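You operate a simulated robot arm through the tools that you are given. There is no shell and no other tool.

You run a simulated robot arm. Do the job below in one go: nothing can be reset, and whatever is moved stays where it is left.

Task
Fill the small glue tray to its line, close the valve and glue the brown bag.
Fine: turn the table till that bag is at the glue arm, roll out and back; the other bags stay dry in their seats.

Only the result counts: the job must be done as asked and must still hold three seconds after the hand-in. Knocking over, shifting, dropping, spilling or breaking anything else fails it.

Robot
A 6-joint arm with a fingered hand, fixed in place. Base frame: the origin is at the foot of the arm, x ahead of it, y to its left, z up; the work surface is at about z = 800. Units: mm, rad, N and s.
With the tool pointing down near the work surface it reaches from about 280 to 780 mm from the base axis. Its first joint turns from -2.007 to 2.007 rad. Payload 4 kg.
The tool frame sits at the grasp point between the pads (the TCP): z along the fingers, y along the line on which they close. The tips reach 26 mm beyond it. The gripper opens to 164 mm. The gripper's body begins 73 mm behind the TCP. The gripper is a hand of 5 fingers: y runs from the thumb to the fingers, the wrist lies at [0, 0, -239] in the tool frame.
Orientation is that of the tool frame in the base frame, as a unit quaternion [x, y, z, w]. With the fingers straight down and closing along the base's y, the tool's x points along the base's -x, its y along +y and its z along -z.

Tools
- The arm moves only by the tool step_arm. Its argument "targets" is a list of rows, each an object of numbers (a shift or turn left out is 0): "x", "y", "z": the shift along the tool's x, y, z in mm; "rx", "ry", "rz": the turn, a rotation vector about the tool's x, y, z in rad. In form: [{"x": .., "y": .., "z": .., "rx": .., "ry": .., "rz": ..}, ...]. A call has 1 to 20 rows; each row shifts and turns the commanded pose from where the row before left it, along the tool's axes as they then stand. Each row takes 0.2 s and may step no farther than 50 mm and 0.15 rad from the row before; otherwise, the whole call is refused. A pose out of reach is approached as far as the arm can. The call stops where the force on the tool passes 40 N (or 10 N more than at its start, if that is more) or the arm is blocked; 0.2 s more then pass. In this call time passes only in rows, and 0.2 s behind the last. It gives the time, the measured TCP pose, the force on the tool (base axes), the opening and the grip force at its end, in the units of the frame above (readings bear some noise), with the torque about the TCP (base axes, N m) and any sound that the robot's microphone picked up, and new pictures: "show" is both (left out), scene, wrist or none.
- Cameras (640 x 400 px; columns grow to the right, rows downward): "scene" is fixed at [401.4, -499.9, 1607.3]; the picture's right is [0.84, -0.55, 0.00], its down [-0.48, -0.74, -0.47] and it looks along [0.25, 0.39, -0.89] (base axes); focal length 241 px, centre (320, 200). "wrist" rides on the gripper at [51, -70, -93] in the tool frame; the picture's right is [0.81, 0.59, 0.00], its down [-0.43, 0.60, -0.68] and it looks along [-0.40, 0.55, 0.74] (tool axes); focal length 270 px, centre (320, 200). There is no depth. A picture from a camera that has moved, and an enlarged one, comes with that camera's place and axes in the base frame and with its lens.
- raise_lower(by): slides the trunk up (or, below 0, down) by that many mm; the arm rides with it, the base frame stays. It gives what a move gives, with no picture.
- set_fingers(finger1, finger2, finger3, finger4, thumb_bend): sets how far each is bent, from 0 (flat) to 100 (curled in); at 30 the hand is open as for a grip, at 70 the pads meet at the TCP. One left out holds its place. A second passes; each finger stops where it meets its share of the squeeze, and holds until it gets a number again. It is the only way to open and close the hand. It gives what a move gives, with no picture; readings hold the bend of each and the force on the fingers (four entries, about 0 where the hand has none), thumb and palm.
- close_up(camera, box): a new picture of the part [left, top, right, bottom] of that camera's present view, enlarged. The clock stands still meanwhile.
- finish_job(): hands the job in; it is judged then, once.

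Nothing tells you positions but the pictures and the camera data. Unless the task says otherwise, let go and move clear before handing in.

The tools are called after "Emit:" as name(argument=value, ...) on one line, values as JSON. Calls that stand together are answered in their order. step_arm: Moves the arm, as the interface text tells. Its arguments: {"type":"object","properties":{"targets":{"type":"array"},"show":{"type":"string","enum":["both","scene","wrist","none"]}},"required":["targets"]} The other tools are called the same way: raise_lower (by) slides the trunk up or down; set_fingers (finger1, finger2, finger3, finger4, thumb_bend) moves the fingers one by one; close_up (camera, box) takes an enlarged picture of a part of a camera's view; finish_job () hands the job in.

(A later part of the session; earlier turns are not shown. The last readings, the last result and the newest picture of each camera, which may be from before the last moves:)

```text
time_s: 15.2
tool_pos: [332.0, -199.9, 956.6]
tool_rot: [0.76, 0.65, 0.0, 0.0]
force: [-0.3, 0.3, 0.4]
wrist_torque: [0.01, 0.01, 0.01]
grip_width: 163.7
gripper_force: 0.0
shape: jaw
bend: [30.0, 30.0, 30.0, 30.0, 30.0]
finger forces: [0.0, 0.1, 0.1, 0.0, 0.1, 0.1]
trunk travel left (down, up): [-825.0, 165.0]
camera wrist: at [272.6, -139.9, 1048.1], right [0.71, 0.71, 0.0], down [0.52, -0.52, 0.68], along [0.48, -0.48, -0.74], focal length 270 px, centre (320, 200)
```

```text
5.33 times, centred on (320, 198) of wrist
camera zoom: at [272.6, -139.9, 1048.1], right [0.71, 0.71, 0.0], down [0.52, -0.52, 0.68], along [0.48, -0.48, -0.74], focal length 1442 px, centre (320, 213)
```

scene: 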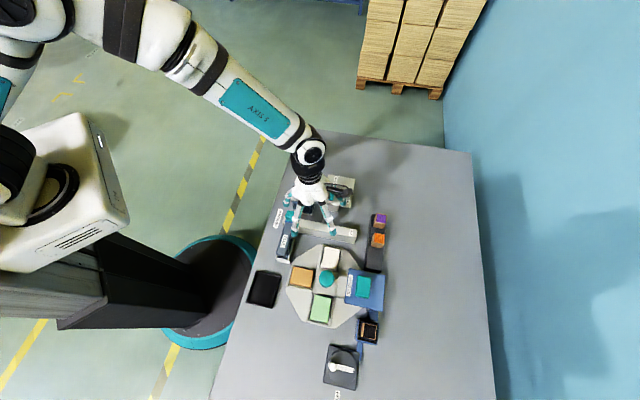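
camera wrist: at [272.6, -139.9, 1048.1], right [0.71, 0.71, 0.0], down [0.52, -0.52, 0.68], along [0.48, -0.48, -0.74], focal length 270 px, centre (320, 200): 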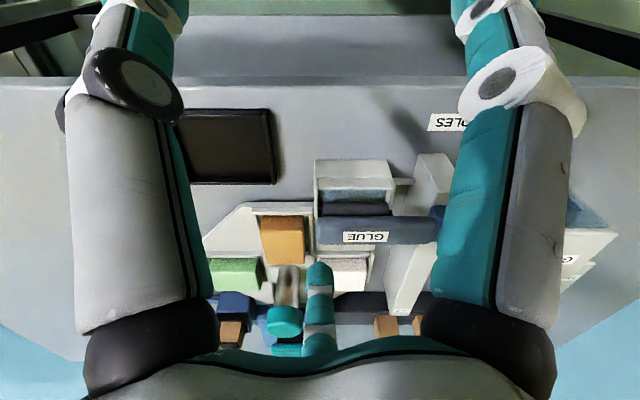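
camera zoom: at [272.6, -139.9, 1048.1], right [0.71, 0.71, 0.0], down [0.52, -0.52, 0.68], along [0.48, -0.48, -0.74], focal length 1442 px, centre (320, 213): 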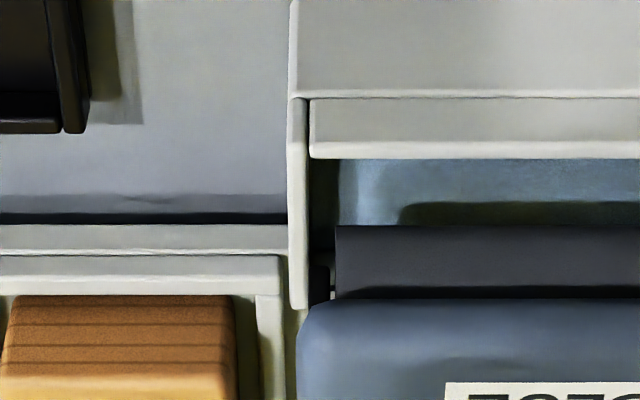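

The station is exactly at 45° to the base. I'll zoom into the tray's front corner.

Emit:
close_up(camera="wrist", box=[308, 180, 348, 205])

Emit:
close_up(camera="wrist", box=[308, 200, 348, 225])

Emit:
close_up(camera="wrist", box=[370, 180, 410, 205])

```text
16.00 times, centred on (328, 192) of wrist
camera zoom: at [272.6, -139.9, 1048.1], right [0.71, 0.71, 0.0], down [0.52, -0.52, 0.68], along [0.48, -0.48, -0.74], focal length 4325 px, centre (192, 320)
```

zoom: 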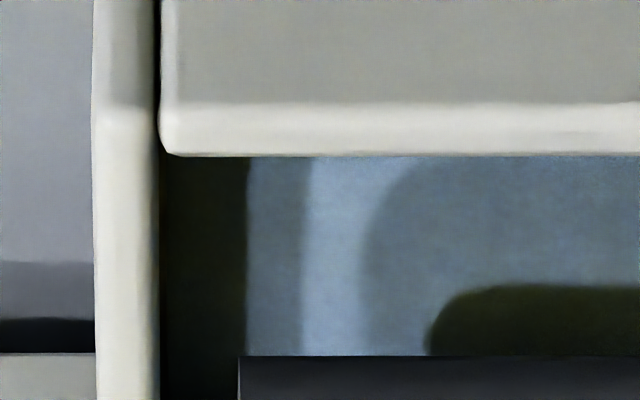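

```text
16.00 times, centred on (328, 212) of wrist
camera zoom: at [272.6, -139.9, 1048.1], right [0.71, 0.71, 0.0], down [0.52, -0.52, 0.68], along [0.48, -0.48, -0.74], focal length 4325 px, centre (192, 0)
```

zoom: 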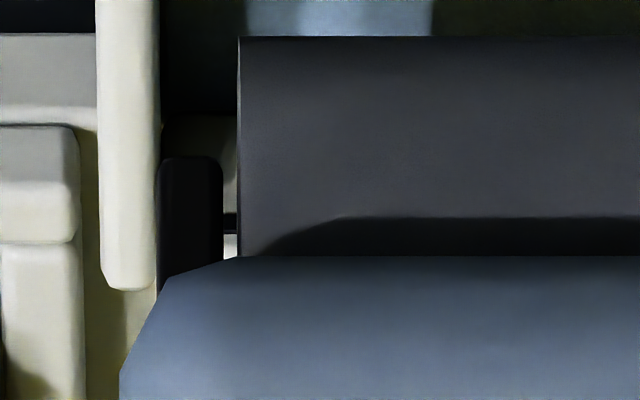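

```text
16.00 times, centred on (390, 192) of wrist
camera zoom: at [272.6, -139.9, 1048.1], right [0.71, 0.71, 0.0], down [0.52, -0.52, 0.68], along [0.48, -0.48, -0.74], focal length 4325 px, centre (-800, 320)
```

zoom: 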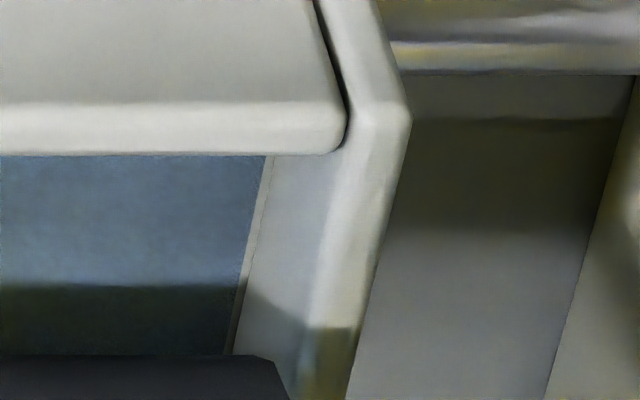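

The black line on the long inner wall is confirmed, about 10.4 mm above the present glue surface; the glue arm handle and valve lever (pivot at about (659,-185), z≈889) are also located. Before touching anything I want to understand how the fingers are laid out, so I'll look at the hand from the fixed camera.

Emit:
step_arm(targets=[{"z": -2}], show="both")

Emit:
close_up(camera="scene", box=[200, 200, 320, 275])

```text
time_s: 15.6
tool_pos: [332.4, -199.0, 958.7]
tool_rot: [0.76, 0.65, 0.0, -0.002]
force: [0.4, 0.3, -0.9]
wrist_torque: [0.03, -0.01, 0.02]
grip_width: 163.8
gripper_force: 0.1
shape: jaw
bend: [30.0, 30.0, 30.0, 30.0, 30.0]
finger forces: [0.1, 0.0, 0.0, 0.0, 0.0, 0.0]
trunk travel left (down, up): [-825.0, 165.0]
camera wrist: at [272.1, -139.9, 1050.5], right [0.71, 0.71, 0.0], down [0.52, -0.52, 0.68], along [0.48, -0.48, -0.74], focal length 270 px, centre (320, 200)
```

scene: 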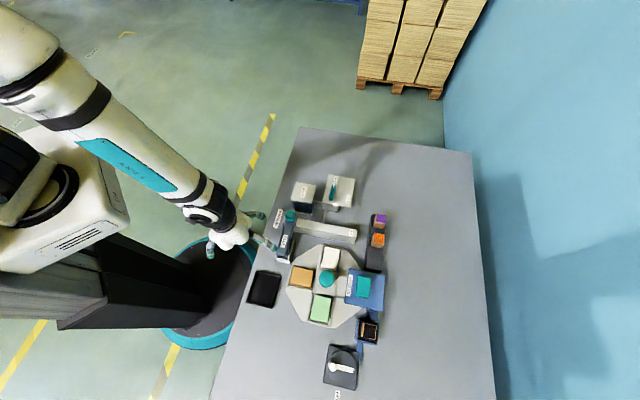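
wrist: 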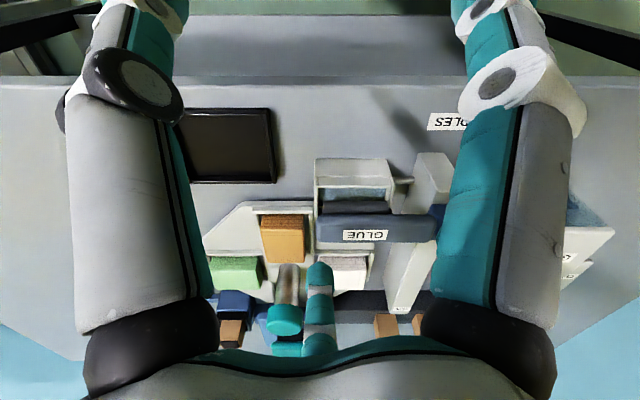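

```text
5.33 times, centred on (260, 238) of scene
camera zoom: at [401.4, -499.9, 1607.3], right [0.84, -0.55, 0.0], down [-0.48, -0.74, -0.47], along [0.25, 0.39, -0.89], focal length 1283 px, centre (640, 0)
```

zoom: 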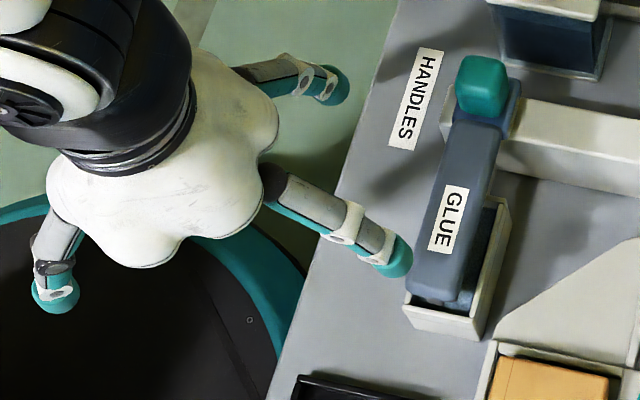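

The hand appears to have three digits: a thumb on -y and two spread fingers on +y. I'll test-close it in free air to see where the pads come together.

Emit:
set_fingers(finger1=66, finger2=66, finger3=66, finger4=66, thumb_bend=66)

Emit:
close_up(camera="wrist", box=[0, 0, 640, 400])

Emit:
close_up(camera="scene", box=[200, 200, 320, 275])

```text
time_s: 16.6
tool_pos: [333.1, -199.9, 958.4]
tool_rot: [0.76, 0.649, 0.0, -0.001]
force: [0.1, -0.4, 0.1]
wrist_torque: [0.02, 0.01, -0.02]
grip_width: 4.1
gripper_force: 0.1
shape: fingers
bend: [66.0, 66.0, 66.0, 66.0, 66.0]
finger forces: [0.0, 0.0, 0.0, 0.0, 0.1, 0.0]
trunk travel left (down, up): [-825.0, 165.0]
```

```text
1.00 times, centred on (320, 200) of wrist (not enlarged: the box is as wide or as high as the picture)
camera zoom: at [272.2, -140.0, 1050.4], right [0.71, 0.71, 0.0], down [0.52, -0.52, 0.68], along [0.48, -0.48, -0.74], focal length 270 px, centre (320, 200)
```

zoom: 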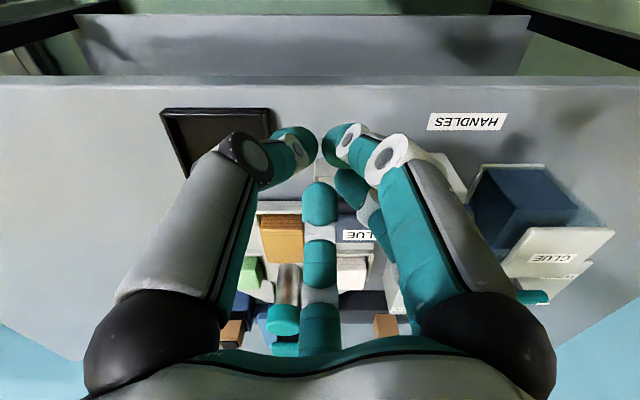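

```text
5.33 times, centred on (260, 238) of scene
camera zoom: at [401.4, -499.9, 1607.3], right [0.84, -0.55, 0.0], down [-0.48, -0.74, -0.47], along [0.25, 0.39, -0.89], focal length 1283 px, centre (640, 0)
```

zoom: 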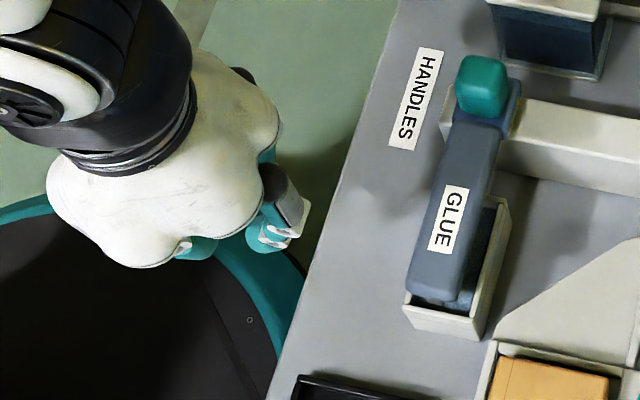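

Emit:
close_up(camera="wrist", box=[220, 100, 460, 250])

Emit:
set_fingers(finger1=50, finger2=50, finger3=50, finger4=50, thumb_bend=50)

Emit:
close_up(camera="wrist", box=[160, 60, 480, 260])

Emit:
close_up(camera="scene", box=[200, 205, 296, 265])

```text
2.67 times, centred on (340, 175) of wrist
camera zoom: at [272.2, -140.0, 1050.4], right [0.71, 0.71, 0.0], down [0.52, -0.52, 0.68], along [0.48, -0.48, -0.74], focal length 721 px, centre (267, 267)
```

zoom: 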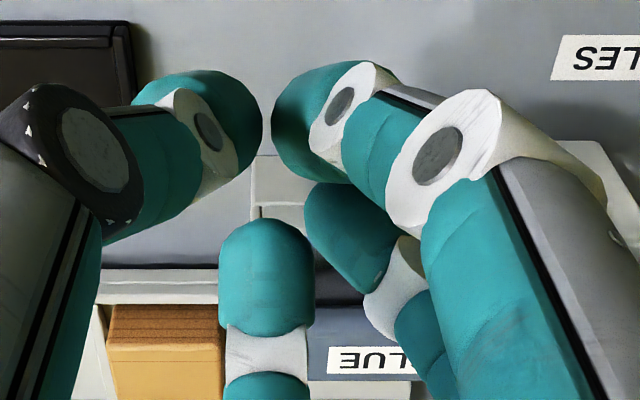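

```text
time_s: 17.6
tool_pos: [332.7, -199.5, 959.1]
tool_rot: [0.76, 0.65, 0.001, -0.001]
force: [-0.4, -0.7, -0.3]
wrist_torque: [0.01, -0.03, 0.02]
grip_width: 42.1
gripper_force: 0.0
shape: fingers
bend: [50.0, 50.0, 50.0, 50.0, 50.0]
finger forces: [0.0, 0.1, 0.1, 0.0, 0.0, 0.0]
trunk travel left (down, up): [-825.0, 165.0]
```

```text
2.00 times, centred on (320, 160) of wrist
camera zoom: at [272.2, -140.0, 1050.4], right [0.71, 0.71, 0.0], down [0.52, -0.52, 0.68], along [0.48, -0.48, -0.74], focal length 541 px, centre (320, 280)
```

zoom: 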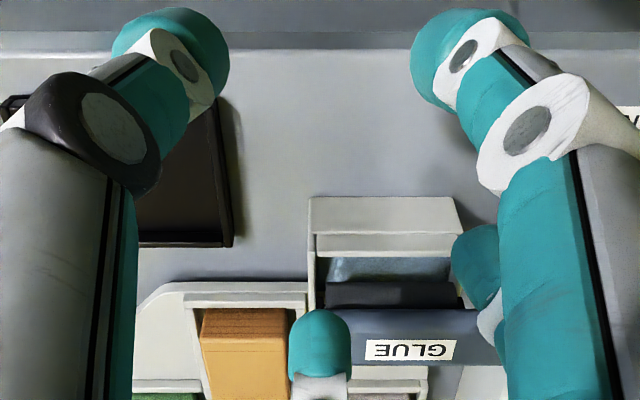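

```text
6.67 times, centred on (248, 235) of scene
camera zoom: at [401.4, -499.9, 1607.3], right [0.84, -0.55, 0.0], down [-0.48, -0.74, -0.47], along [0.25, 0.39, -0.89], focal length 1604 px, centre (800, -33)
```

zoom: 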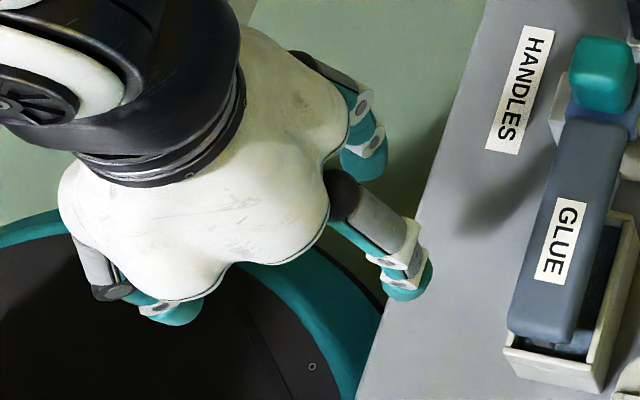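

The hand turns out to be a radial chuck: thumb plus three fingers around the TCP, good for the round knob. I'll go up and over the turntable knob next and view it from there.

Emit:
step_arm(targets=[{"z": -31}, {"z": -31}, {"x": -30.9, "y": 29.9}, {"x": -30.9, "y": 29.9}, {"x": -30.9, "y": 29.9}, {"x": -30.9, "y": 29.9}, {"x": -30.9, "y": 29.9}, {"x": -30.9, "y": 29.9}], show="none")

Emit:
step_arm(targets=[{"rz": -0.135}, {"rz": -0.135}, {"rz": -0.135}, {"rz": -0.135}, {"rz": -0.135}, {"rz": -0.135}, {"rz": -0.135}, {"rz": -0.135}, {"rz": -0.135}, {"rz": -0.135}, {"rz": -0.135}, {"rz": -0.135}, {"rz": -0.135}], show="both")

```text
time_s: 19.4
tool_pos: [481.6, -411.4, 1017.8]
tool_rot: [0.76, 0.65, 0.0, -0.002]
force: [0.4, -0.8, 0.3]
wrist_torque: [0.0, 0.05, -0.02]
grip_width: 41.9
gripper_force: 0.1
shape: fingers
bend: [50.0, 50.0, 50.0, 50.0, 50.0]
finger forces: [0.1, 0.1, 0.0, 0.0, 0.0, 0.1]
trunk travel left (down, up): [-825.0, 165.0]
```

```text
time_s: 22.2
tool_pos: [480.9, -411.1, 1017.4]
tool_rot: [-0.015, 1.0, 0.001, 0.0]
force: [-0.7, -0.3, 0.2]
wrist_torque: [-0.04, 0.0, 0.0]
grip_width: 41.8
gripper_force: 0.1
shape: fingers
bend: [50.0, 50.0, 50.0, 50.0, 50.0]
finger forces: [0.0, 0.1, 0.1, 0.1, 0.0, 0.0]
trunk travel left (down, up): [-825.0, 165.0]
camera wrist: at [433.1, -482.9, 1110.3], right [-0.83, 0.56, 0.0], down [0.41, 0.61, 0.68], along [0.38, 0.56, -0.73], focal length 270 px, centre (320, 200)
```

scene: 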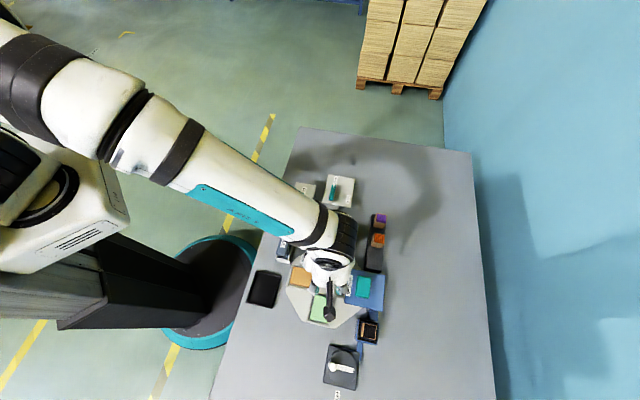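
wrist: 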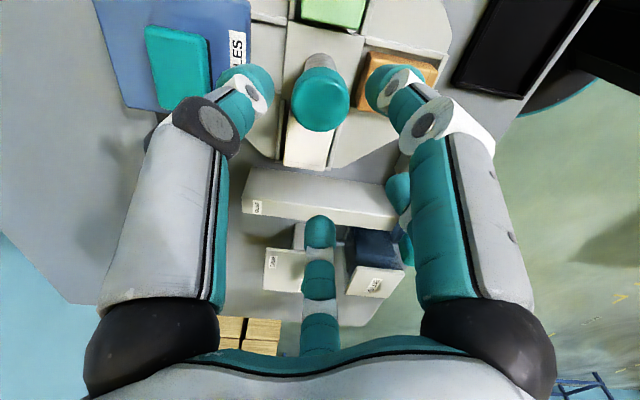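

The knob appears right below the hand. I'll zoom in on it and on the press to measure them.

Emit:
close_up(camera="wrist", box=[240, 30, 400, 130])

Emit:
close_up(camera="wrist", box=[100, 0, 260, 100])

Emit:
close_up(camera="wrist", box=[220, 100, 380, 200])

```text
4.00 times, centred on (320, 80) of wrist
camera zoom: at [433.1, -482.9, 1110.3], right [-0.83, 0.56, 0.0], down [0.41, 0.61, 0.68], along [0.38, 0.56, -0.73], focal length 1081 px, centre (320, 680)
```

zoom: 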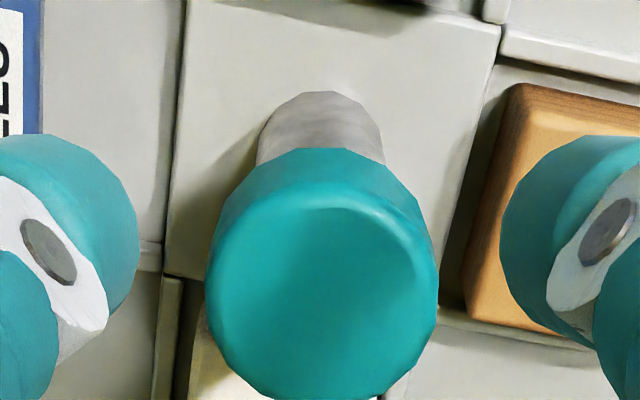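

```text
4.00 times, centred on (180, 50) of wrist
camera zoom: at [433.1, -482.9, 1110.3], right [-0.83, 0.56, 0.0], down [0.41, 0.61, 0.68], along [0.38, 0.56, -0.73], focal length 1081 px, centre (880, 800)
```

zoom: 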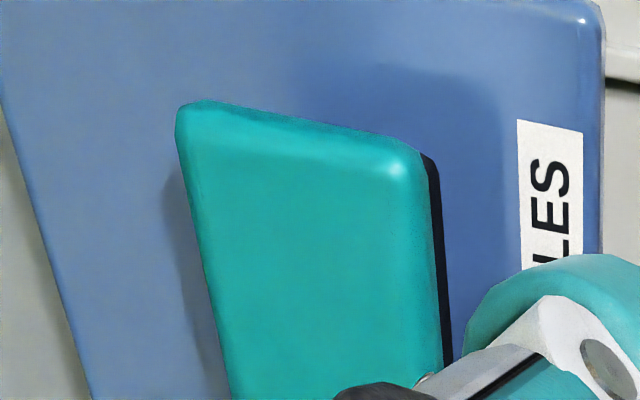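

```text
4.00 times, centred on (300, 150) of wrist
camera zoom: at [433.1, -482.9, 1110.3], right [-0.83, 0.56, 0.0], down [0.41, 0.61, 0.68], along [0.38, 0.56, -0.73], focal length 1081 px, centre (400, 400)
```

zoom: 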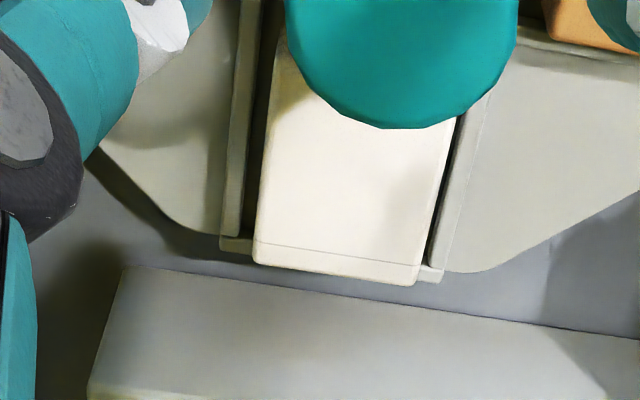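

The knob is a 45 mm disc on a post at about (483,-409), top near z≈900, and the press plate lies about 59 mm away on one side. I'll open the digits wider, turn the hand so its gap faces the press, and come down part of the way to check alignment.

Emit:
set_fingers(finger1=42, finger2=42, finger3=42, finger4=42, thumb_bend=42)

Emit:
step_arm(targets=[{"x": -2, "y": 2, "rz": -0.14}, {"rz": -0.14}, {"z": 35}, {"z": 25}], show="both")

Emit:
close_up(camera="scene", box=[280, 240, 400, 315])

```text
time_s: 23.2
tool_pos: [481.0, -411.2, 1019.0]
tool_rot: [-0.014, 1.0, 0.002, 0.0]
force: [-0.6, -0.3, -0.2]
wrist_torque: [0.0, 0.01, -0.01]
grip_width: 61.9
gripper_force: 0.0
shape: fingers
bend: [42.0, 42.0, 42.0, 42.0, 42.0]
finger forces: [0.0, 0.0, 0.0, 0.0, 0.1, 0.1]
trunk travel left (down, up): [-825.0, 165.0]
```

```text
time_s: 24.2
tool_pos: [483.7, -409.5, 959.2]
tool_rot: [-0.153, 0.988, 0.001, 0.0]
force: [-0.7, 0.3, 0.0]
wrist_torque: [-0.03, 0.01, -0.05]
grip_width: 62.1
gripper_force: 0.0
shape: fingers
bend: [42.0, 42.0, 42.0, 42.0, 42.0]
finger forces: [0.1, 0.1, 0.0, 0.0, 0.0, 0.0]
trunk travel left (down, up): [-825.0, 165.0]
camera wrist: at [456.8, -492.0, 1051.7], right [-0.95, 0.31, 0.0], down [0.23, 0.7, 0.68], along [0.21, 0.64, -0.73], focal length 270 px, centre (320, 200)
```

scene: 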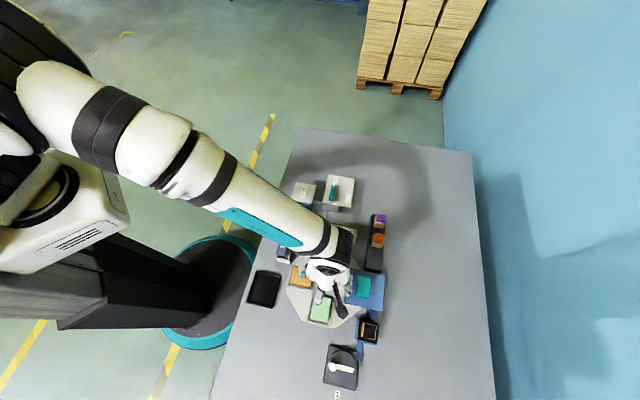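
wrist: 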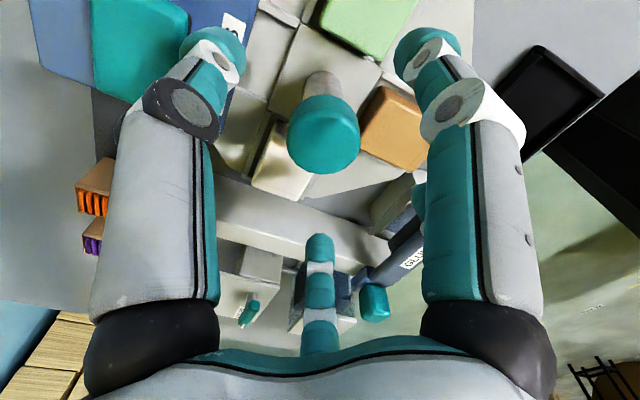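

```text
5.33 times, centred on (340, 278) of scene
camera zoom: at [401.4, -499.9, 1607.3], right [0.84, -0.55, 0.0], down [-0.48, -0.74, -0.47], along [0.25, 0.39, -0.89], focal length 1283 px, centre (213, -213)
```

zoom: 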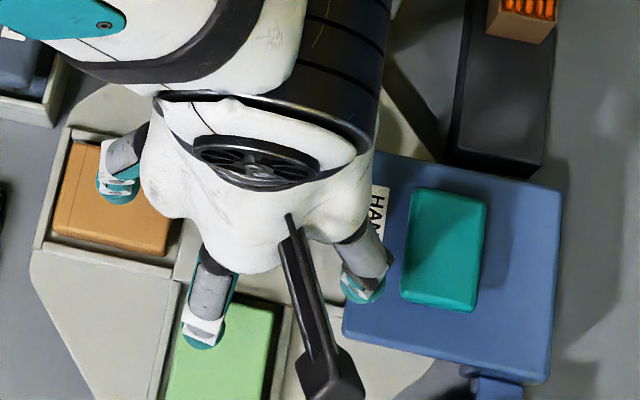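

The thumb stands near the press edge at this opening, so I'll narrow the digits before going lower, then re-check the view.

Emit:
set_fingers(finger1=56, finger2=56, finger3=56, finger4=56, thumb_bend=56)

Emit:
close_up(camera="wrist", box=[160, 0, 480, 200])

Emit:
close_up(camera="scene", box=[280, 240, 400, 315])

```text
time_s: 25.2
tool_pos: [483.3, -409.8, 960.3]
tool_rot: [-0.153, 0.988, 0.002, 0.0]
force: [0.6, 0.2, 0.9]
wrist_torque: [-0.03, -0.03, 0.02]
grip_width: 27.7
gripper_force: 0.1
shape: fingers
bend: [56.0, 56.0, 56.0, 56.0, 56.0]
finger forces: [0.1, 0.0, 0.0, 0.1, 0.0, 0.0]
trunk travel left (down, up): [-825.0, 165.0]
```

```text
2.00 times, centred on (320, 100) of wrist
camera zoom: at [456.4, -491.7, 1051.7], right [-0.95, 0.32, 0.0], down [0.23, 0.7, 0.68], along [0.21, 0.64, -0.73], focal length 541 px, centre (320, 400)
```

zoom: 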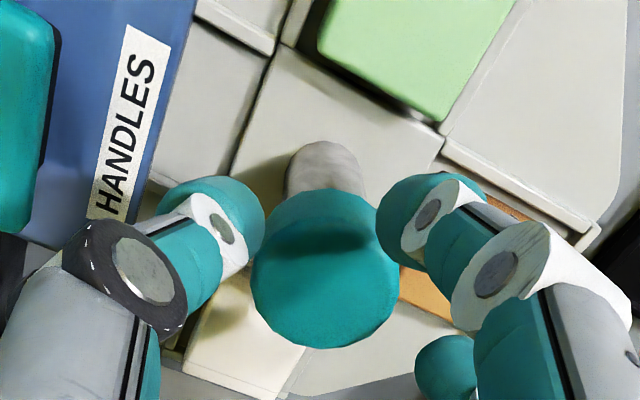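

```text
5.33 times, centred on (340, 278) of scene
camera zoom: at [401.4, -499.9, 1607.3], right [0.84, -0.55, 0.0], down [-0.48, -0.74, -0.47], along [0.25, 0.39, -0.89], focal length 1283 px, centre (213, -213)
```

zoom: 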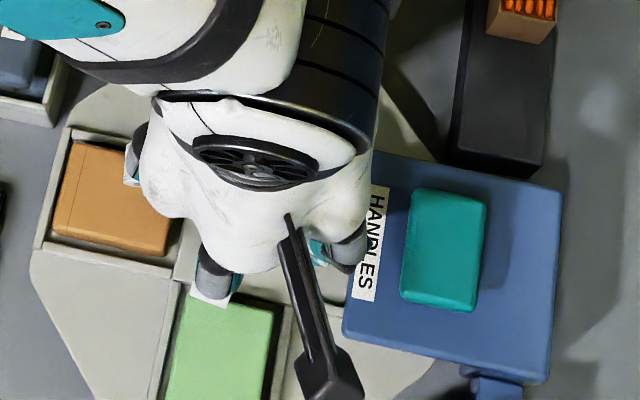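

The digits now clear both knob and press. I'll descend so the pads stand around the knob.

Emit:
step_arm(targets=[{"x": 1, "z": 30}, {"z": 16}, {"z": 16}], show="both")

Emit:
close_up(camera="wrist", box=[200, 50, 440, 200])

Emit:
close_up(camera="scene", box=[290, 245, 386, 305])

```text
time_s: 26.0
tool_pos: [480.0, -407.6, 896.6]
tool_rot: [-0.153, 0.988, 0.002, 0.0]
force: [0.4, -0.4, 0.7]
wrist_torque: [-0.03, 0.02, 0.02]
grip_width: 27.6
gripper_force: 0.1
shape: fingers
bend: [56.0, 56.0, 56.0, 56.0, 56.0]
finger forces: [0.0, 0.0, 0.0, 0.0, 0.1, 0.1]
trunk travel left (down, up): [-825.0, 165.0]
camera wrist: at [454.3, -491.1, 988.2], right [-0.95, 0.32, 0.0], down [0.23, 0.7, 0.68], along [0.21, 0.65, -0.73], focal length 270 px, centre (320, 200)
```

scene: 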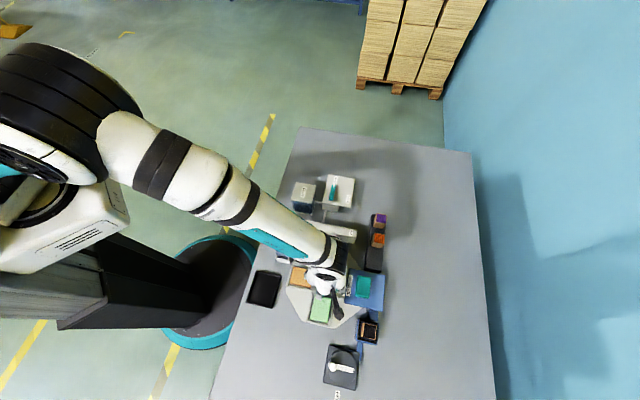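
wrist: 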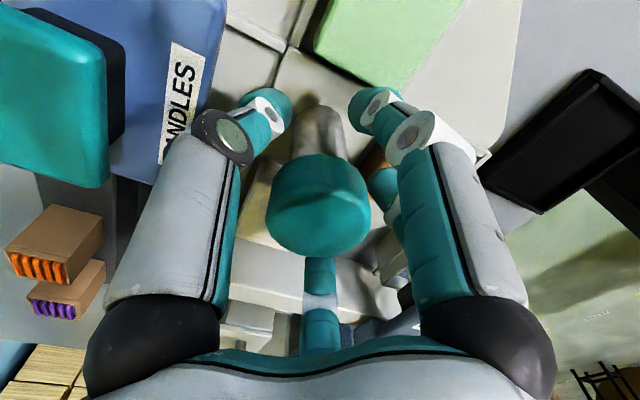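

```text
2.67 times, centred on (320, 125) of wrist
camera zoom: at [454.3, -491.1, 988.2], right [-0.95, 0.32, 0.0], down [0.23, 0.7, 0.68], along [0.21, 0.65, -0.73], focal length 721 px, centre (320, 400)
```

zoom: 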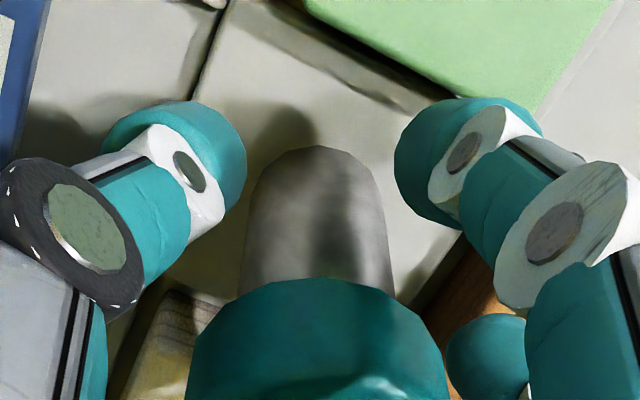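

```text
6.67 times, centred on (338, 275) of scene
camera zoom: at [401.4, -499.9, 1607.3], right [0.84, -0.55, 0.0], down [-0.48, -0.74, -0.47], along [0.25, 0.39, -0.89], focal length 1604 px, centre (200, -300)
```

zoom: 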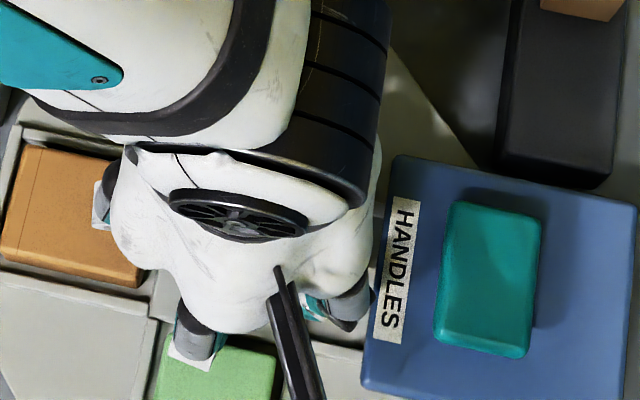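

The knob's middle is level with the TCP now, so the tips sit slightly low. I'll raise 10 mm, centre by 2 mm, and close onto the knob.

Emit:
step_arm(targets=[{"x": -0.4, "y": -2.0, "z": -9}], show="none")

Emit:
set_fingers(finger1=63, finger2=63, finger3=63, finger4=63, thumb_bend=63)

Emit:
close_up(camera="wrist", box=[200, 50, 440, 200])

```text
time_s: 26.4
tool_pos: [481.7, -409.8, 905.4]
tool_rot: [-0.153, 0.988, 0.001, 0.001]
force: [0.0, -0.7, 0.1]
wrist_torque: [0.01, -0.01, 0.01]
grip_width: 27.7
gripper_force: 0.0
shape: fingers
bend: [56.0, 56.0, 56.0, 56.0, 56.0]
finger forces: [0.1, 0.0, 0.1, 0.0, 0.0, 0.0]
trunk travel left (down, up): [-825.0, 165.0]
```

```text
time_s: 27.4
tool_pos: [481.8, -409.8, 906.9]
tool_rot: [-0.153, 0.988, 0.002, 0.0]
force: [-1.0, -0.9, -1.1]
wrist_torque: [-0.01, 0.02, -0.01]
grip_width: 13.0
gripper_force: 2.1
shape: fingers
bend: [62.0, 62.0, 62.0, 62.0, 62.0]
finger forces: [0.8, 1.1, 0.8, 0.4, 1.6, 0.0]
trunk travel left (down, up): [-825.0, 165.0]
```

```text
2.67 times, centred on (320, 125) of wrist
camera zoom: at [455.2, -492.9, 997.8], right [-0.95, 0.32, 0.0], down [0.23, 0.7, 0.68], along [0.21, 0.64, -0.73], focal length 721 px, centre (320, 400)
```

zoom: 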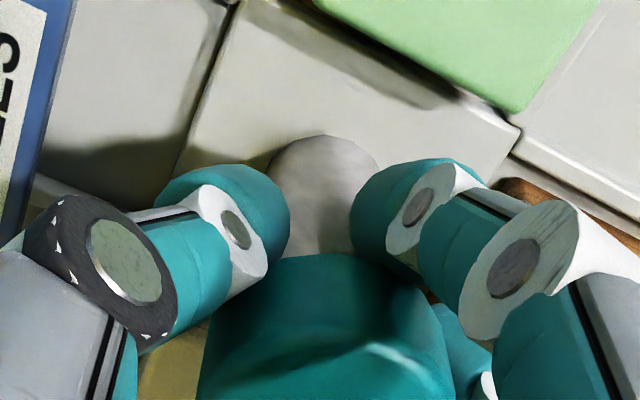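

All digits touch the knob. I'll tighten the grip for turning.

Emit:
set_fingers(finger1=70, finger2=70, finger3=70, finger4=70, thumb_bend=70)

Emit:
step_arm(targets=[{"rz": 0.05}, {"rz": 0.05}], show="both")

Emit:
close_up(camera="scene", box=[270, 240, 390, 315])

```text
time_s: 28.4
tool_pos: [481.9, -411.7, 905.5]
tool_rot: [-0.153, 0.988, 0.002, -0.001]
force: [0.0, -3.5, -2.6]
wrist_torque: [0.09, 0.03, 0.03]
grip_width: 11.4
gripper_force: 20.2
shape: fingers
bend: [64.0, 63.0, 64.0, 64.0, 64.0]
finger forces: [7.0, 7.4, 6.9, 6.3, 12.0, 0.0]
trunk travel left (down, up): [-825.0, 165.0]
```

```text
time_s: 29.0
tool_pos: [481.8, -411.3, 906.4]
tool_rot: [-0.104, 0.995, 0.001, 0.0]
force: [0.0, -4.9, -0.1]
wrist_torque: [0.03, 0.06, 0.07]
grip_width: 11.4
gripper_force: 20.5
shape: fingers
bend: [64.0, 63.0, 64.0, 64.0, 64.0]
finger forces: [7.9, 7.8, 6.9, 6.3, 12.6, 0.1]
trunk travel left (down, up): [-825.0, 165.0]
camera wrist: at [447.5, -490.1, 997.6], right [-0.91, 0.41, 0.0], down [0.3, 0.67, 0.68], along [0.28, 0.62, -0.73], focal length 270 px, centre (320, 200)
```

scene: 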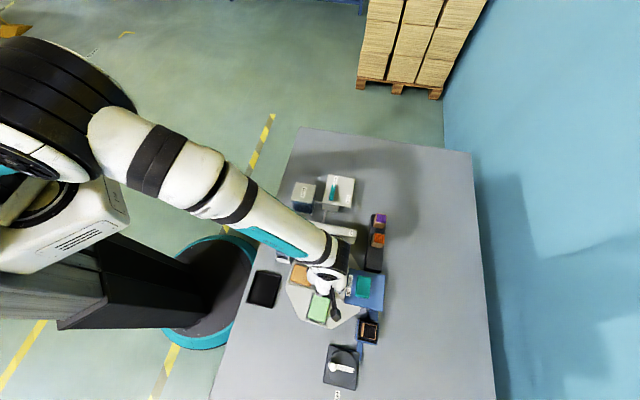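
wrist: 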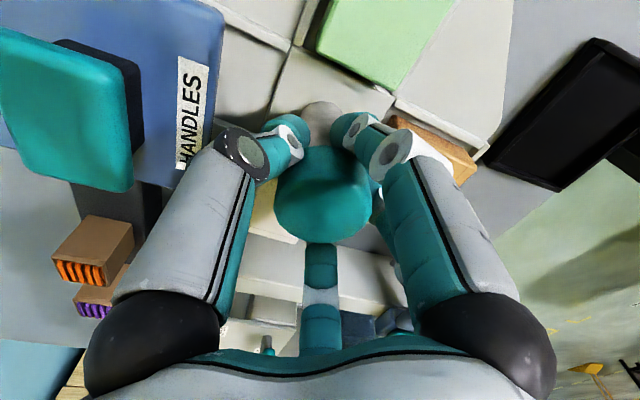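

```text
5.33 times, centred on (330, 278) of scene
camera zoom: at [401.4, -499.9, 1607.3], right [0.84, -0.55, 0.0], down [-0.48, -0.74, -0.47], along [0.25, 0.39, -0.89], focal length 1283 px, centre (267, -213)
```

zoom: 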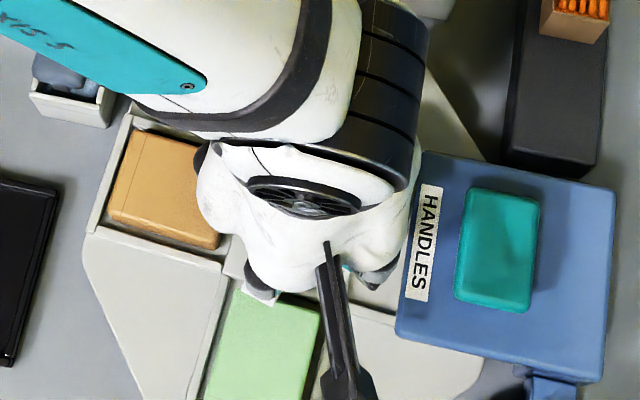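

The table turns along with the knob. I'll continue the clockwise turn in stages, watching force and sound.

Emit:
step_arm(targets=[{"rz": 0.1}, {"rz": 0.1}, {"rz": 0.1}, {"rz": 0.1}, {"rz": 0.1}], show="scene")

Emit:
close_up(camera="scene", box=[270, 240, 390, 315])

```text
time_s: 30.2
tool_pos: [481.5, -411.8, 904.5]
tool_rot: [0.147, 0.989, 0.001, -0.001]
force: [-8.3, -5.8, -1.7]
wrist_torque: [0.01, 0.13, 0.05]
grip_width: 11.3
gripper_force: 21.5
shape: fingers
bend: [63.0, 63.0, 64.0, 64.0, 64.0]
finger forces: [8.7, 7.4, 6.5, 6.2, 14.2, 0.0]
trunk travel left (down, up): [-825.0, 165.0]
```

scene: 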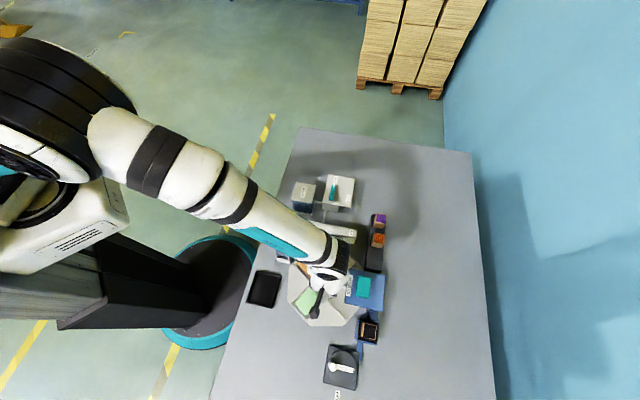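

```text
5.33 times, centred on (330, 278) of scene
camera zoom: at [401.4, -499.9, 1607.3], right [0.84, -0.55, 0.0], down [-0.48, -0.74, -0.47], along [0.25, 0.39, -0.89], focal length 1283 px, centre (267, -213)
```

zoom: 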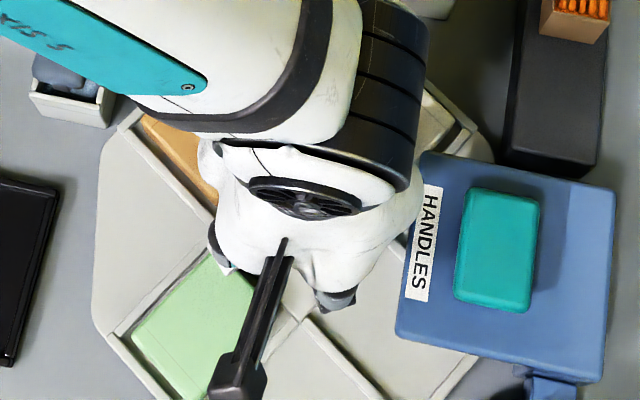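

About 35° turned, with low forces. Continuing.

Emit:
step_arm(targets=[{"rz": 0.1}, {"rz": 0.1}, {"rz": 0.1}, {"rz": 0.1}, {"rz": 0.1}], show="scene")

Emit:
close_up(camera="scene", box=[270, 240, 390, 315])

```text
time_s: 31.4
tool_pos: [480.6, -410.6, 906.0]
tool_rot: [0.386, 0.923, 0.002, -0.002]
force: [-10.1, -5.5, -2.1]
wrist_torque: [-0.04, 0.15, 0.05]
grip_width: 11.4
gripper_force: 21.9
shape: fingers
bend: [63.0, 64.0, 64.0, 64.0, 64.0]
finger forces: [8.6, 7.2, 6.4, 6.9, 14.8, 0.0]
trunk travel left (down, up): [-825.0, 165.0]
```

scene: 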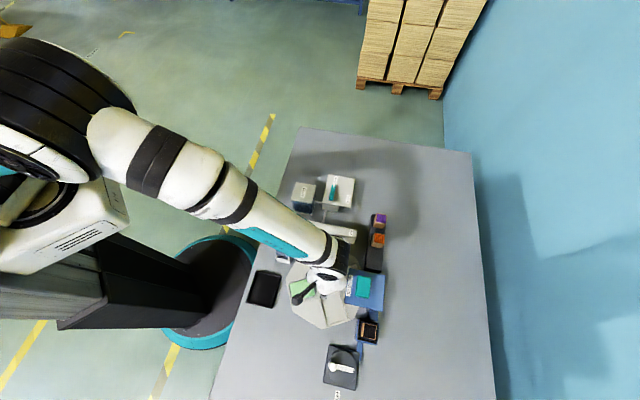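

```text
5.33 times, centred on (330, 278) of scene
camera zoom: at [401.4, -499.9, 1607.3], right [0.84, -0.55, 0.0], down [-0.48, -0.74, -0.47], along [0.25, 0.39, -0.89], focal length 1283 px, centre (267, -213)
```

zoom: 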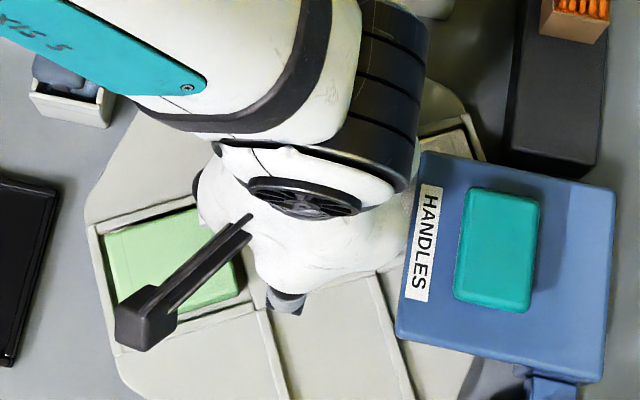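

63° turned; the remaining seat under the press is coming out and looks empty. I'll finish the last part.

Emit:
step_arm(targets=[{"rz": 0.1}, {"rz": 0.1}, {"rz": 0.1}, {"rz": 0.1}, {"rz": 0.07}], show="scene")

Emit:
close_up(camera="scene", box=[270, 240, 390, 315])

```text
time_s: 32.6
tool_pos: [482.0, -410.5, 905.7]
tool_rot: [0.591, 0.806, 0.001, -0.001]
force: [-11.5, -3.5, -3.7]
wrist_torque: [-0.05, 0.16, 0.04]
grip_width: 11.6
gripper_force: 21.5
shape: fingers
bend: [64.0, 64.0, 64.0, 64.0, 63.0]
finger forces: [7.4, 6.7, 6.4, 7.7, 15.2, 0.0]
trunk travel left (down, up): [-825.0, 165.0]
```

scene: 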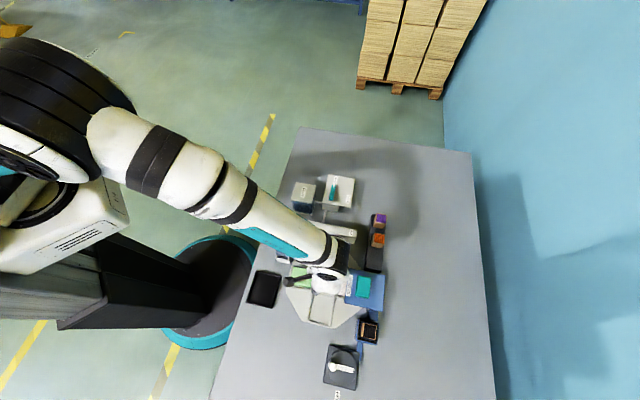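

```text
5.33 times, centred on (330, 278) of scene
camera zoom: at [401.4, -499.9, 1607.3], right [0.84, -0.55, 0.0], down [-0.48, -0.74, -0.47], along [0.25, 0.39, -0.89], focal length 1283 px, centre (267, -213)
```

zoom: 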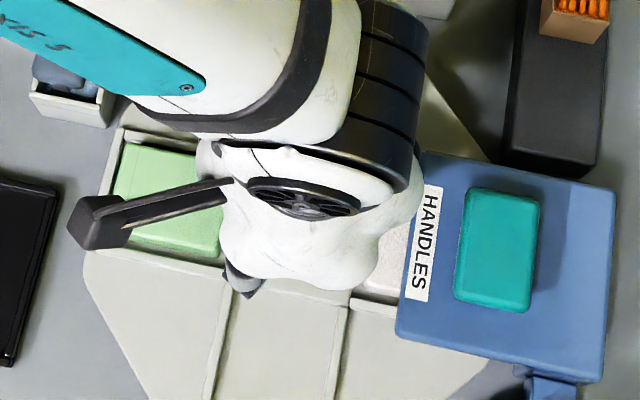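

90° by the wrist reading. I'll let go, rise and compare the table with the first picture.

Emit:
set_fingers(finger1=56, finger2=56, finger3=56, finger4=56, thumb_bend=56)

Emit:
step_arm(targets=[{"z": -20}, {"z": -40}, {"z": -40}, {"x": 35, "y": -20}, {"x": 35, "y": -20}, {"x": 35, "y": -20}, {"x": 35, "y": -20}], show="both")

Emit:
close_up(camera="scene", box=[240, 230, 400, 330])

```text
time_s: 33.6
tool_pos: [482.4, -410.1, 907.1]
tool_rot: [0.59, 0.807, 0.001, -0.001]
force: [0.2, 0.3, 0.3]
wrist_torque: [0.03, -0.03, 0.0]
grip_width: 27.2
gripper_force: 0.1
shape: fingers
bend: [56.0, 56.0, 56.0, 56.0, 56.0]
finger forces: [0.1, 0.0, 0.0, 0.0, 0.0, 0.0]
trunk travel left (down, up): [-825.0, 165.0]
```

```text
time_s: 35.2
tool_pos: [362.1, -303.6, 1007.5]
tool_rot: [0.59, 0.807, 0.001, -0.001]
force: [-0.7, 1.4, 1.4]
wrist_torque: [-0.03, 0.0, 0.02]
grip_width: 27.0
gripper_force: 0.1
shape: fingers
bend: [56.0, 56.0, 56.0, 56.0, 56.0]
finger forces: [0.1, 0.0, 0.0, 0.0, 0.1, 0.1]
trunk travel left (down, up): [-825.0, 165.0]
camera wrist: at [281.4, -276.3, 1099.5], right [0.31, 0.95, 0.0], down [0.7, -0.23, 0.68], along [0.64, -0.21, -0.74], focal length 270 px, centre (320, 200)
```

scene: 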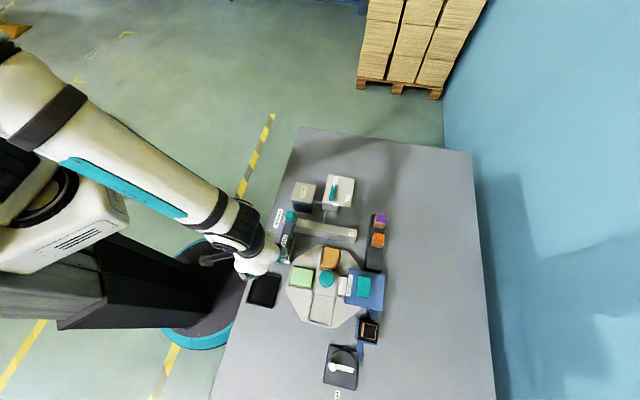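
wrist: 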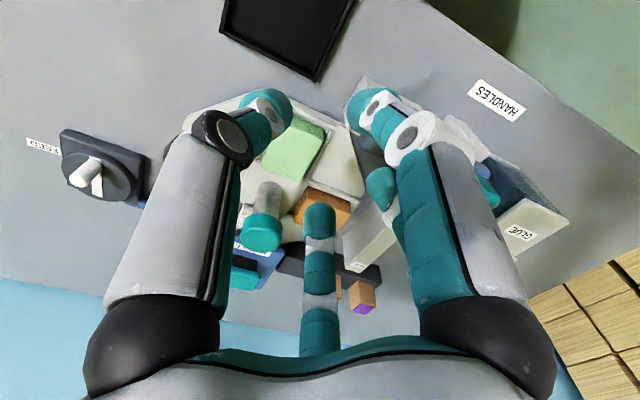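

```text
4.00 times, centred on (320, 280) of scene
camera zoom: at [401.4, -499.9, 1607.3], right [0.84, -0.55, 0.0], down [-0.48, -0.74, -0.47], along [0.25, 0.39, -0.89], focal length 962 px, centre (320, -120)
```

zoom: 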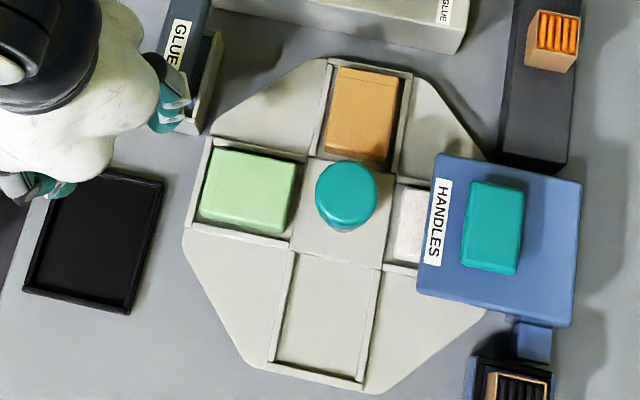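

The table is exactly one quarter turn on: brown is now at the glue arm, green and white sit properly. Next the valve: I'll move above its lever at (659,-185) and turn the hand for a grip on it.

Emit:
step_arm(targets=[{"x": 3.3, "y": 45.6}, {"x": 3.3, "y": 45.6}, {"x": 3.3, "y": 45.6}, {"x": 3.3, "y": 45.6}, {"x": 3.3, "y": 45.6}, {"x": 3.3, "y": 45.6}, {"x": 3.3, "y": 45.6}, {"rz": -0.139}, {"rz": -0.139}, {"rz": -0.139}, {"rz": -0.139}, {"rz": -0.139}, {"rz": -0.139}, {"rz": -0.139}, {"rz": -0.139}, {"rz": -0.139}], show="both")

```text
time_s: 38.6
tool_pos: [660.6, -183.1, 1006.1]
tool_rot: [0.005, 1.0, 0.001, 0.0]
force: [-0.6, 0.0, -0.6]
wrist_torque: [-0.02, 0.02, -0.01]
grip_width: 27.2
gripper_force: 0.1
shape: fingers
bend: [56.0, 56.0, 56.0, 56.0, 56.0]
finger forces: [0.1, 0.0, 0.0, 0.0, 0.1, 0.1]
trunk travel left (down, up): [-825.0, 165.0]
camera wrist: at [610.1, -253.0, 1098.0], right [-0.8, 0.6, 0.0], down [0.44, 0.59, 0.68], along [0.4, 0.55, -0.73], focal length 270 px, centre (320, 200)
```

scene: 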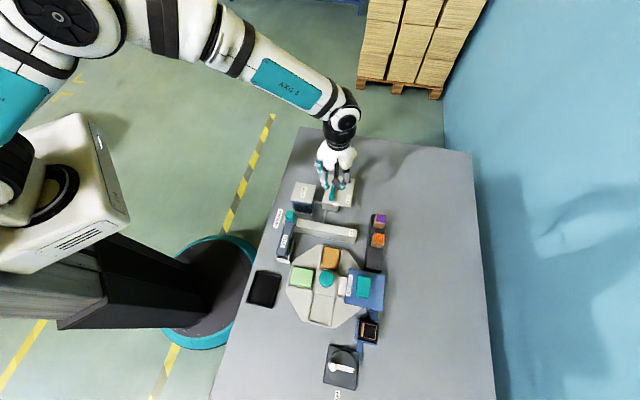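
wrist: 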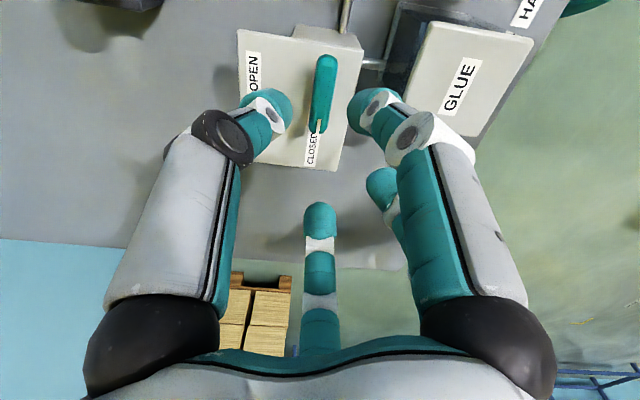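

The lever is in clear view, and the tray stays visible to the fixed camera. I'll zoom on the lever.

Emit:
close_up(camera="wrist", box=[230, 30, 390, 130])

Emit:
close_up(camera="wrist", box=[380, 0, 540, 100])

Emit:
close_up(camera="scene", box=[280, 234, 320, 259])

```text
4.00 times, centred on (310, 80) of wrist
camera zoom: at [610.1, -253.0, 1098.0], right [-0.8, 0.6, 0.0], down [0.44, 0.59, 0.68], along [0.4, 0.55, -0.73], focal length 1081 px, centre (360, 680)
```

zoom: 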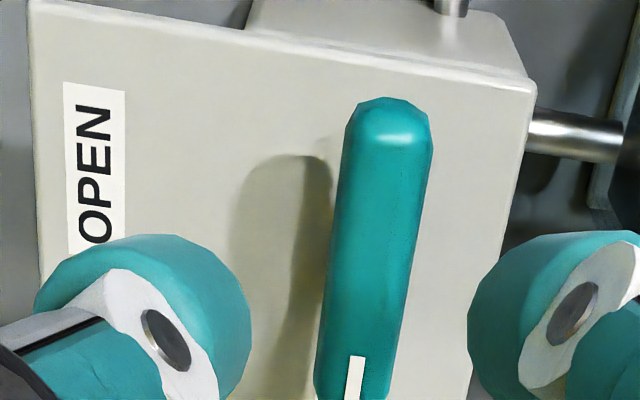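

```text
4.00 times, centred on (460, 50) of wrist
camera zoom: at [610.1, -253.0, 1098.0], right [-0.8, 0.6, 0.0], down [0.44, 0.59, 0.68], along [0.4, 0.55, -0.73], focal length 1081 px, centre (-240, 800)
```

zoom: 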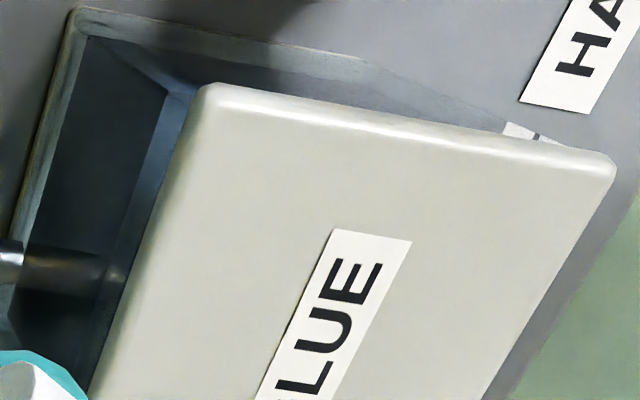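

```text
16.00 times, centred on (300, 246) of scene
camera zoom: at [401.4, -499.9, 1607.3], right [0.84, -0.55, 0.0], down [-0.48, -0.74, -0.47], along [0.25, 0.39, -0.89], focal length 3850 px, centre (640, -544)
```

zoom: 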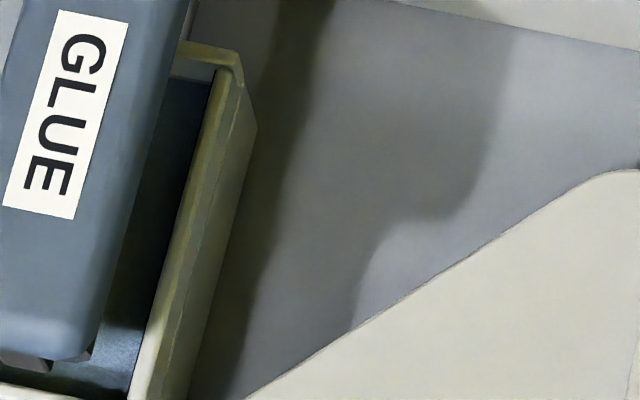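

The lever is 55 mm long, centred on its post at about (659,-184.5). I'll turn the hand so four digits can straddle it.

Emit:
step_arm(targets=[{"rz": -0.137}, {"rz": -0.137}, {"rz": -0.137}, {"rz": -0.137}, {"rz": -0.137}], show="none")

Emit:
step_arm(targets=[{"rz": -0.1}, {"rz": -0.1}], show="none")

```text
time_s: 39.8
tool_pos: [661.2, -182.6, 1006.6]
tool_rot: [-0.332, 0.943, 0.001, 0.001]
force: [-0.8, 0.7, -0.4]
wrist_torque: [-0.04, 0.02, -0.02]
grip_width: 26.9
gripper_force: 0.1
shape: fingers
bend: [56.0, 56.0, 56.0, 56.0, 56.0]
finger forces: [0.1, 0.0, 0.0, 0.0, 0.0, 0.1]
trunk travel left (down, up): [-825.0, 165.0]
```

```text
time_s: 40.4
tool_pos: [661.6, -183.2, 1005.9]
tool_rot: [-0.424, 0.906, 0.001, 0.001]
force: [0.6, 0.8, 0.6]
wrist_torque: [-0.02, 0.03, 0.02]
grip_width: 26.8
gripper_force: 0.0
shape: fingers
bend: [56.0, 56.0, 56.0, 56.0, 56.0]
finger forces: [0.0, 0.0, 0.1, 0.1, 0.1, 0.0]
trunk travel left (down, up): [-825.0, 165.0]
```

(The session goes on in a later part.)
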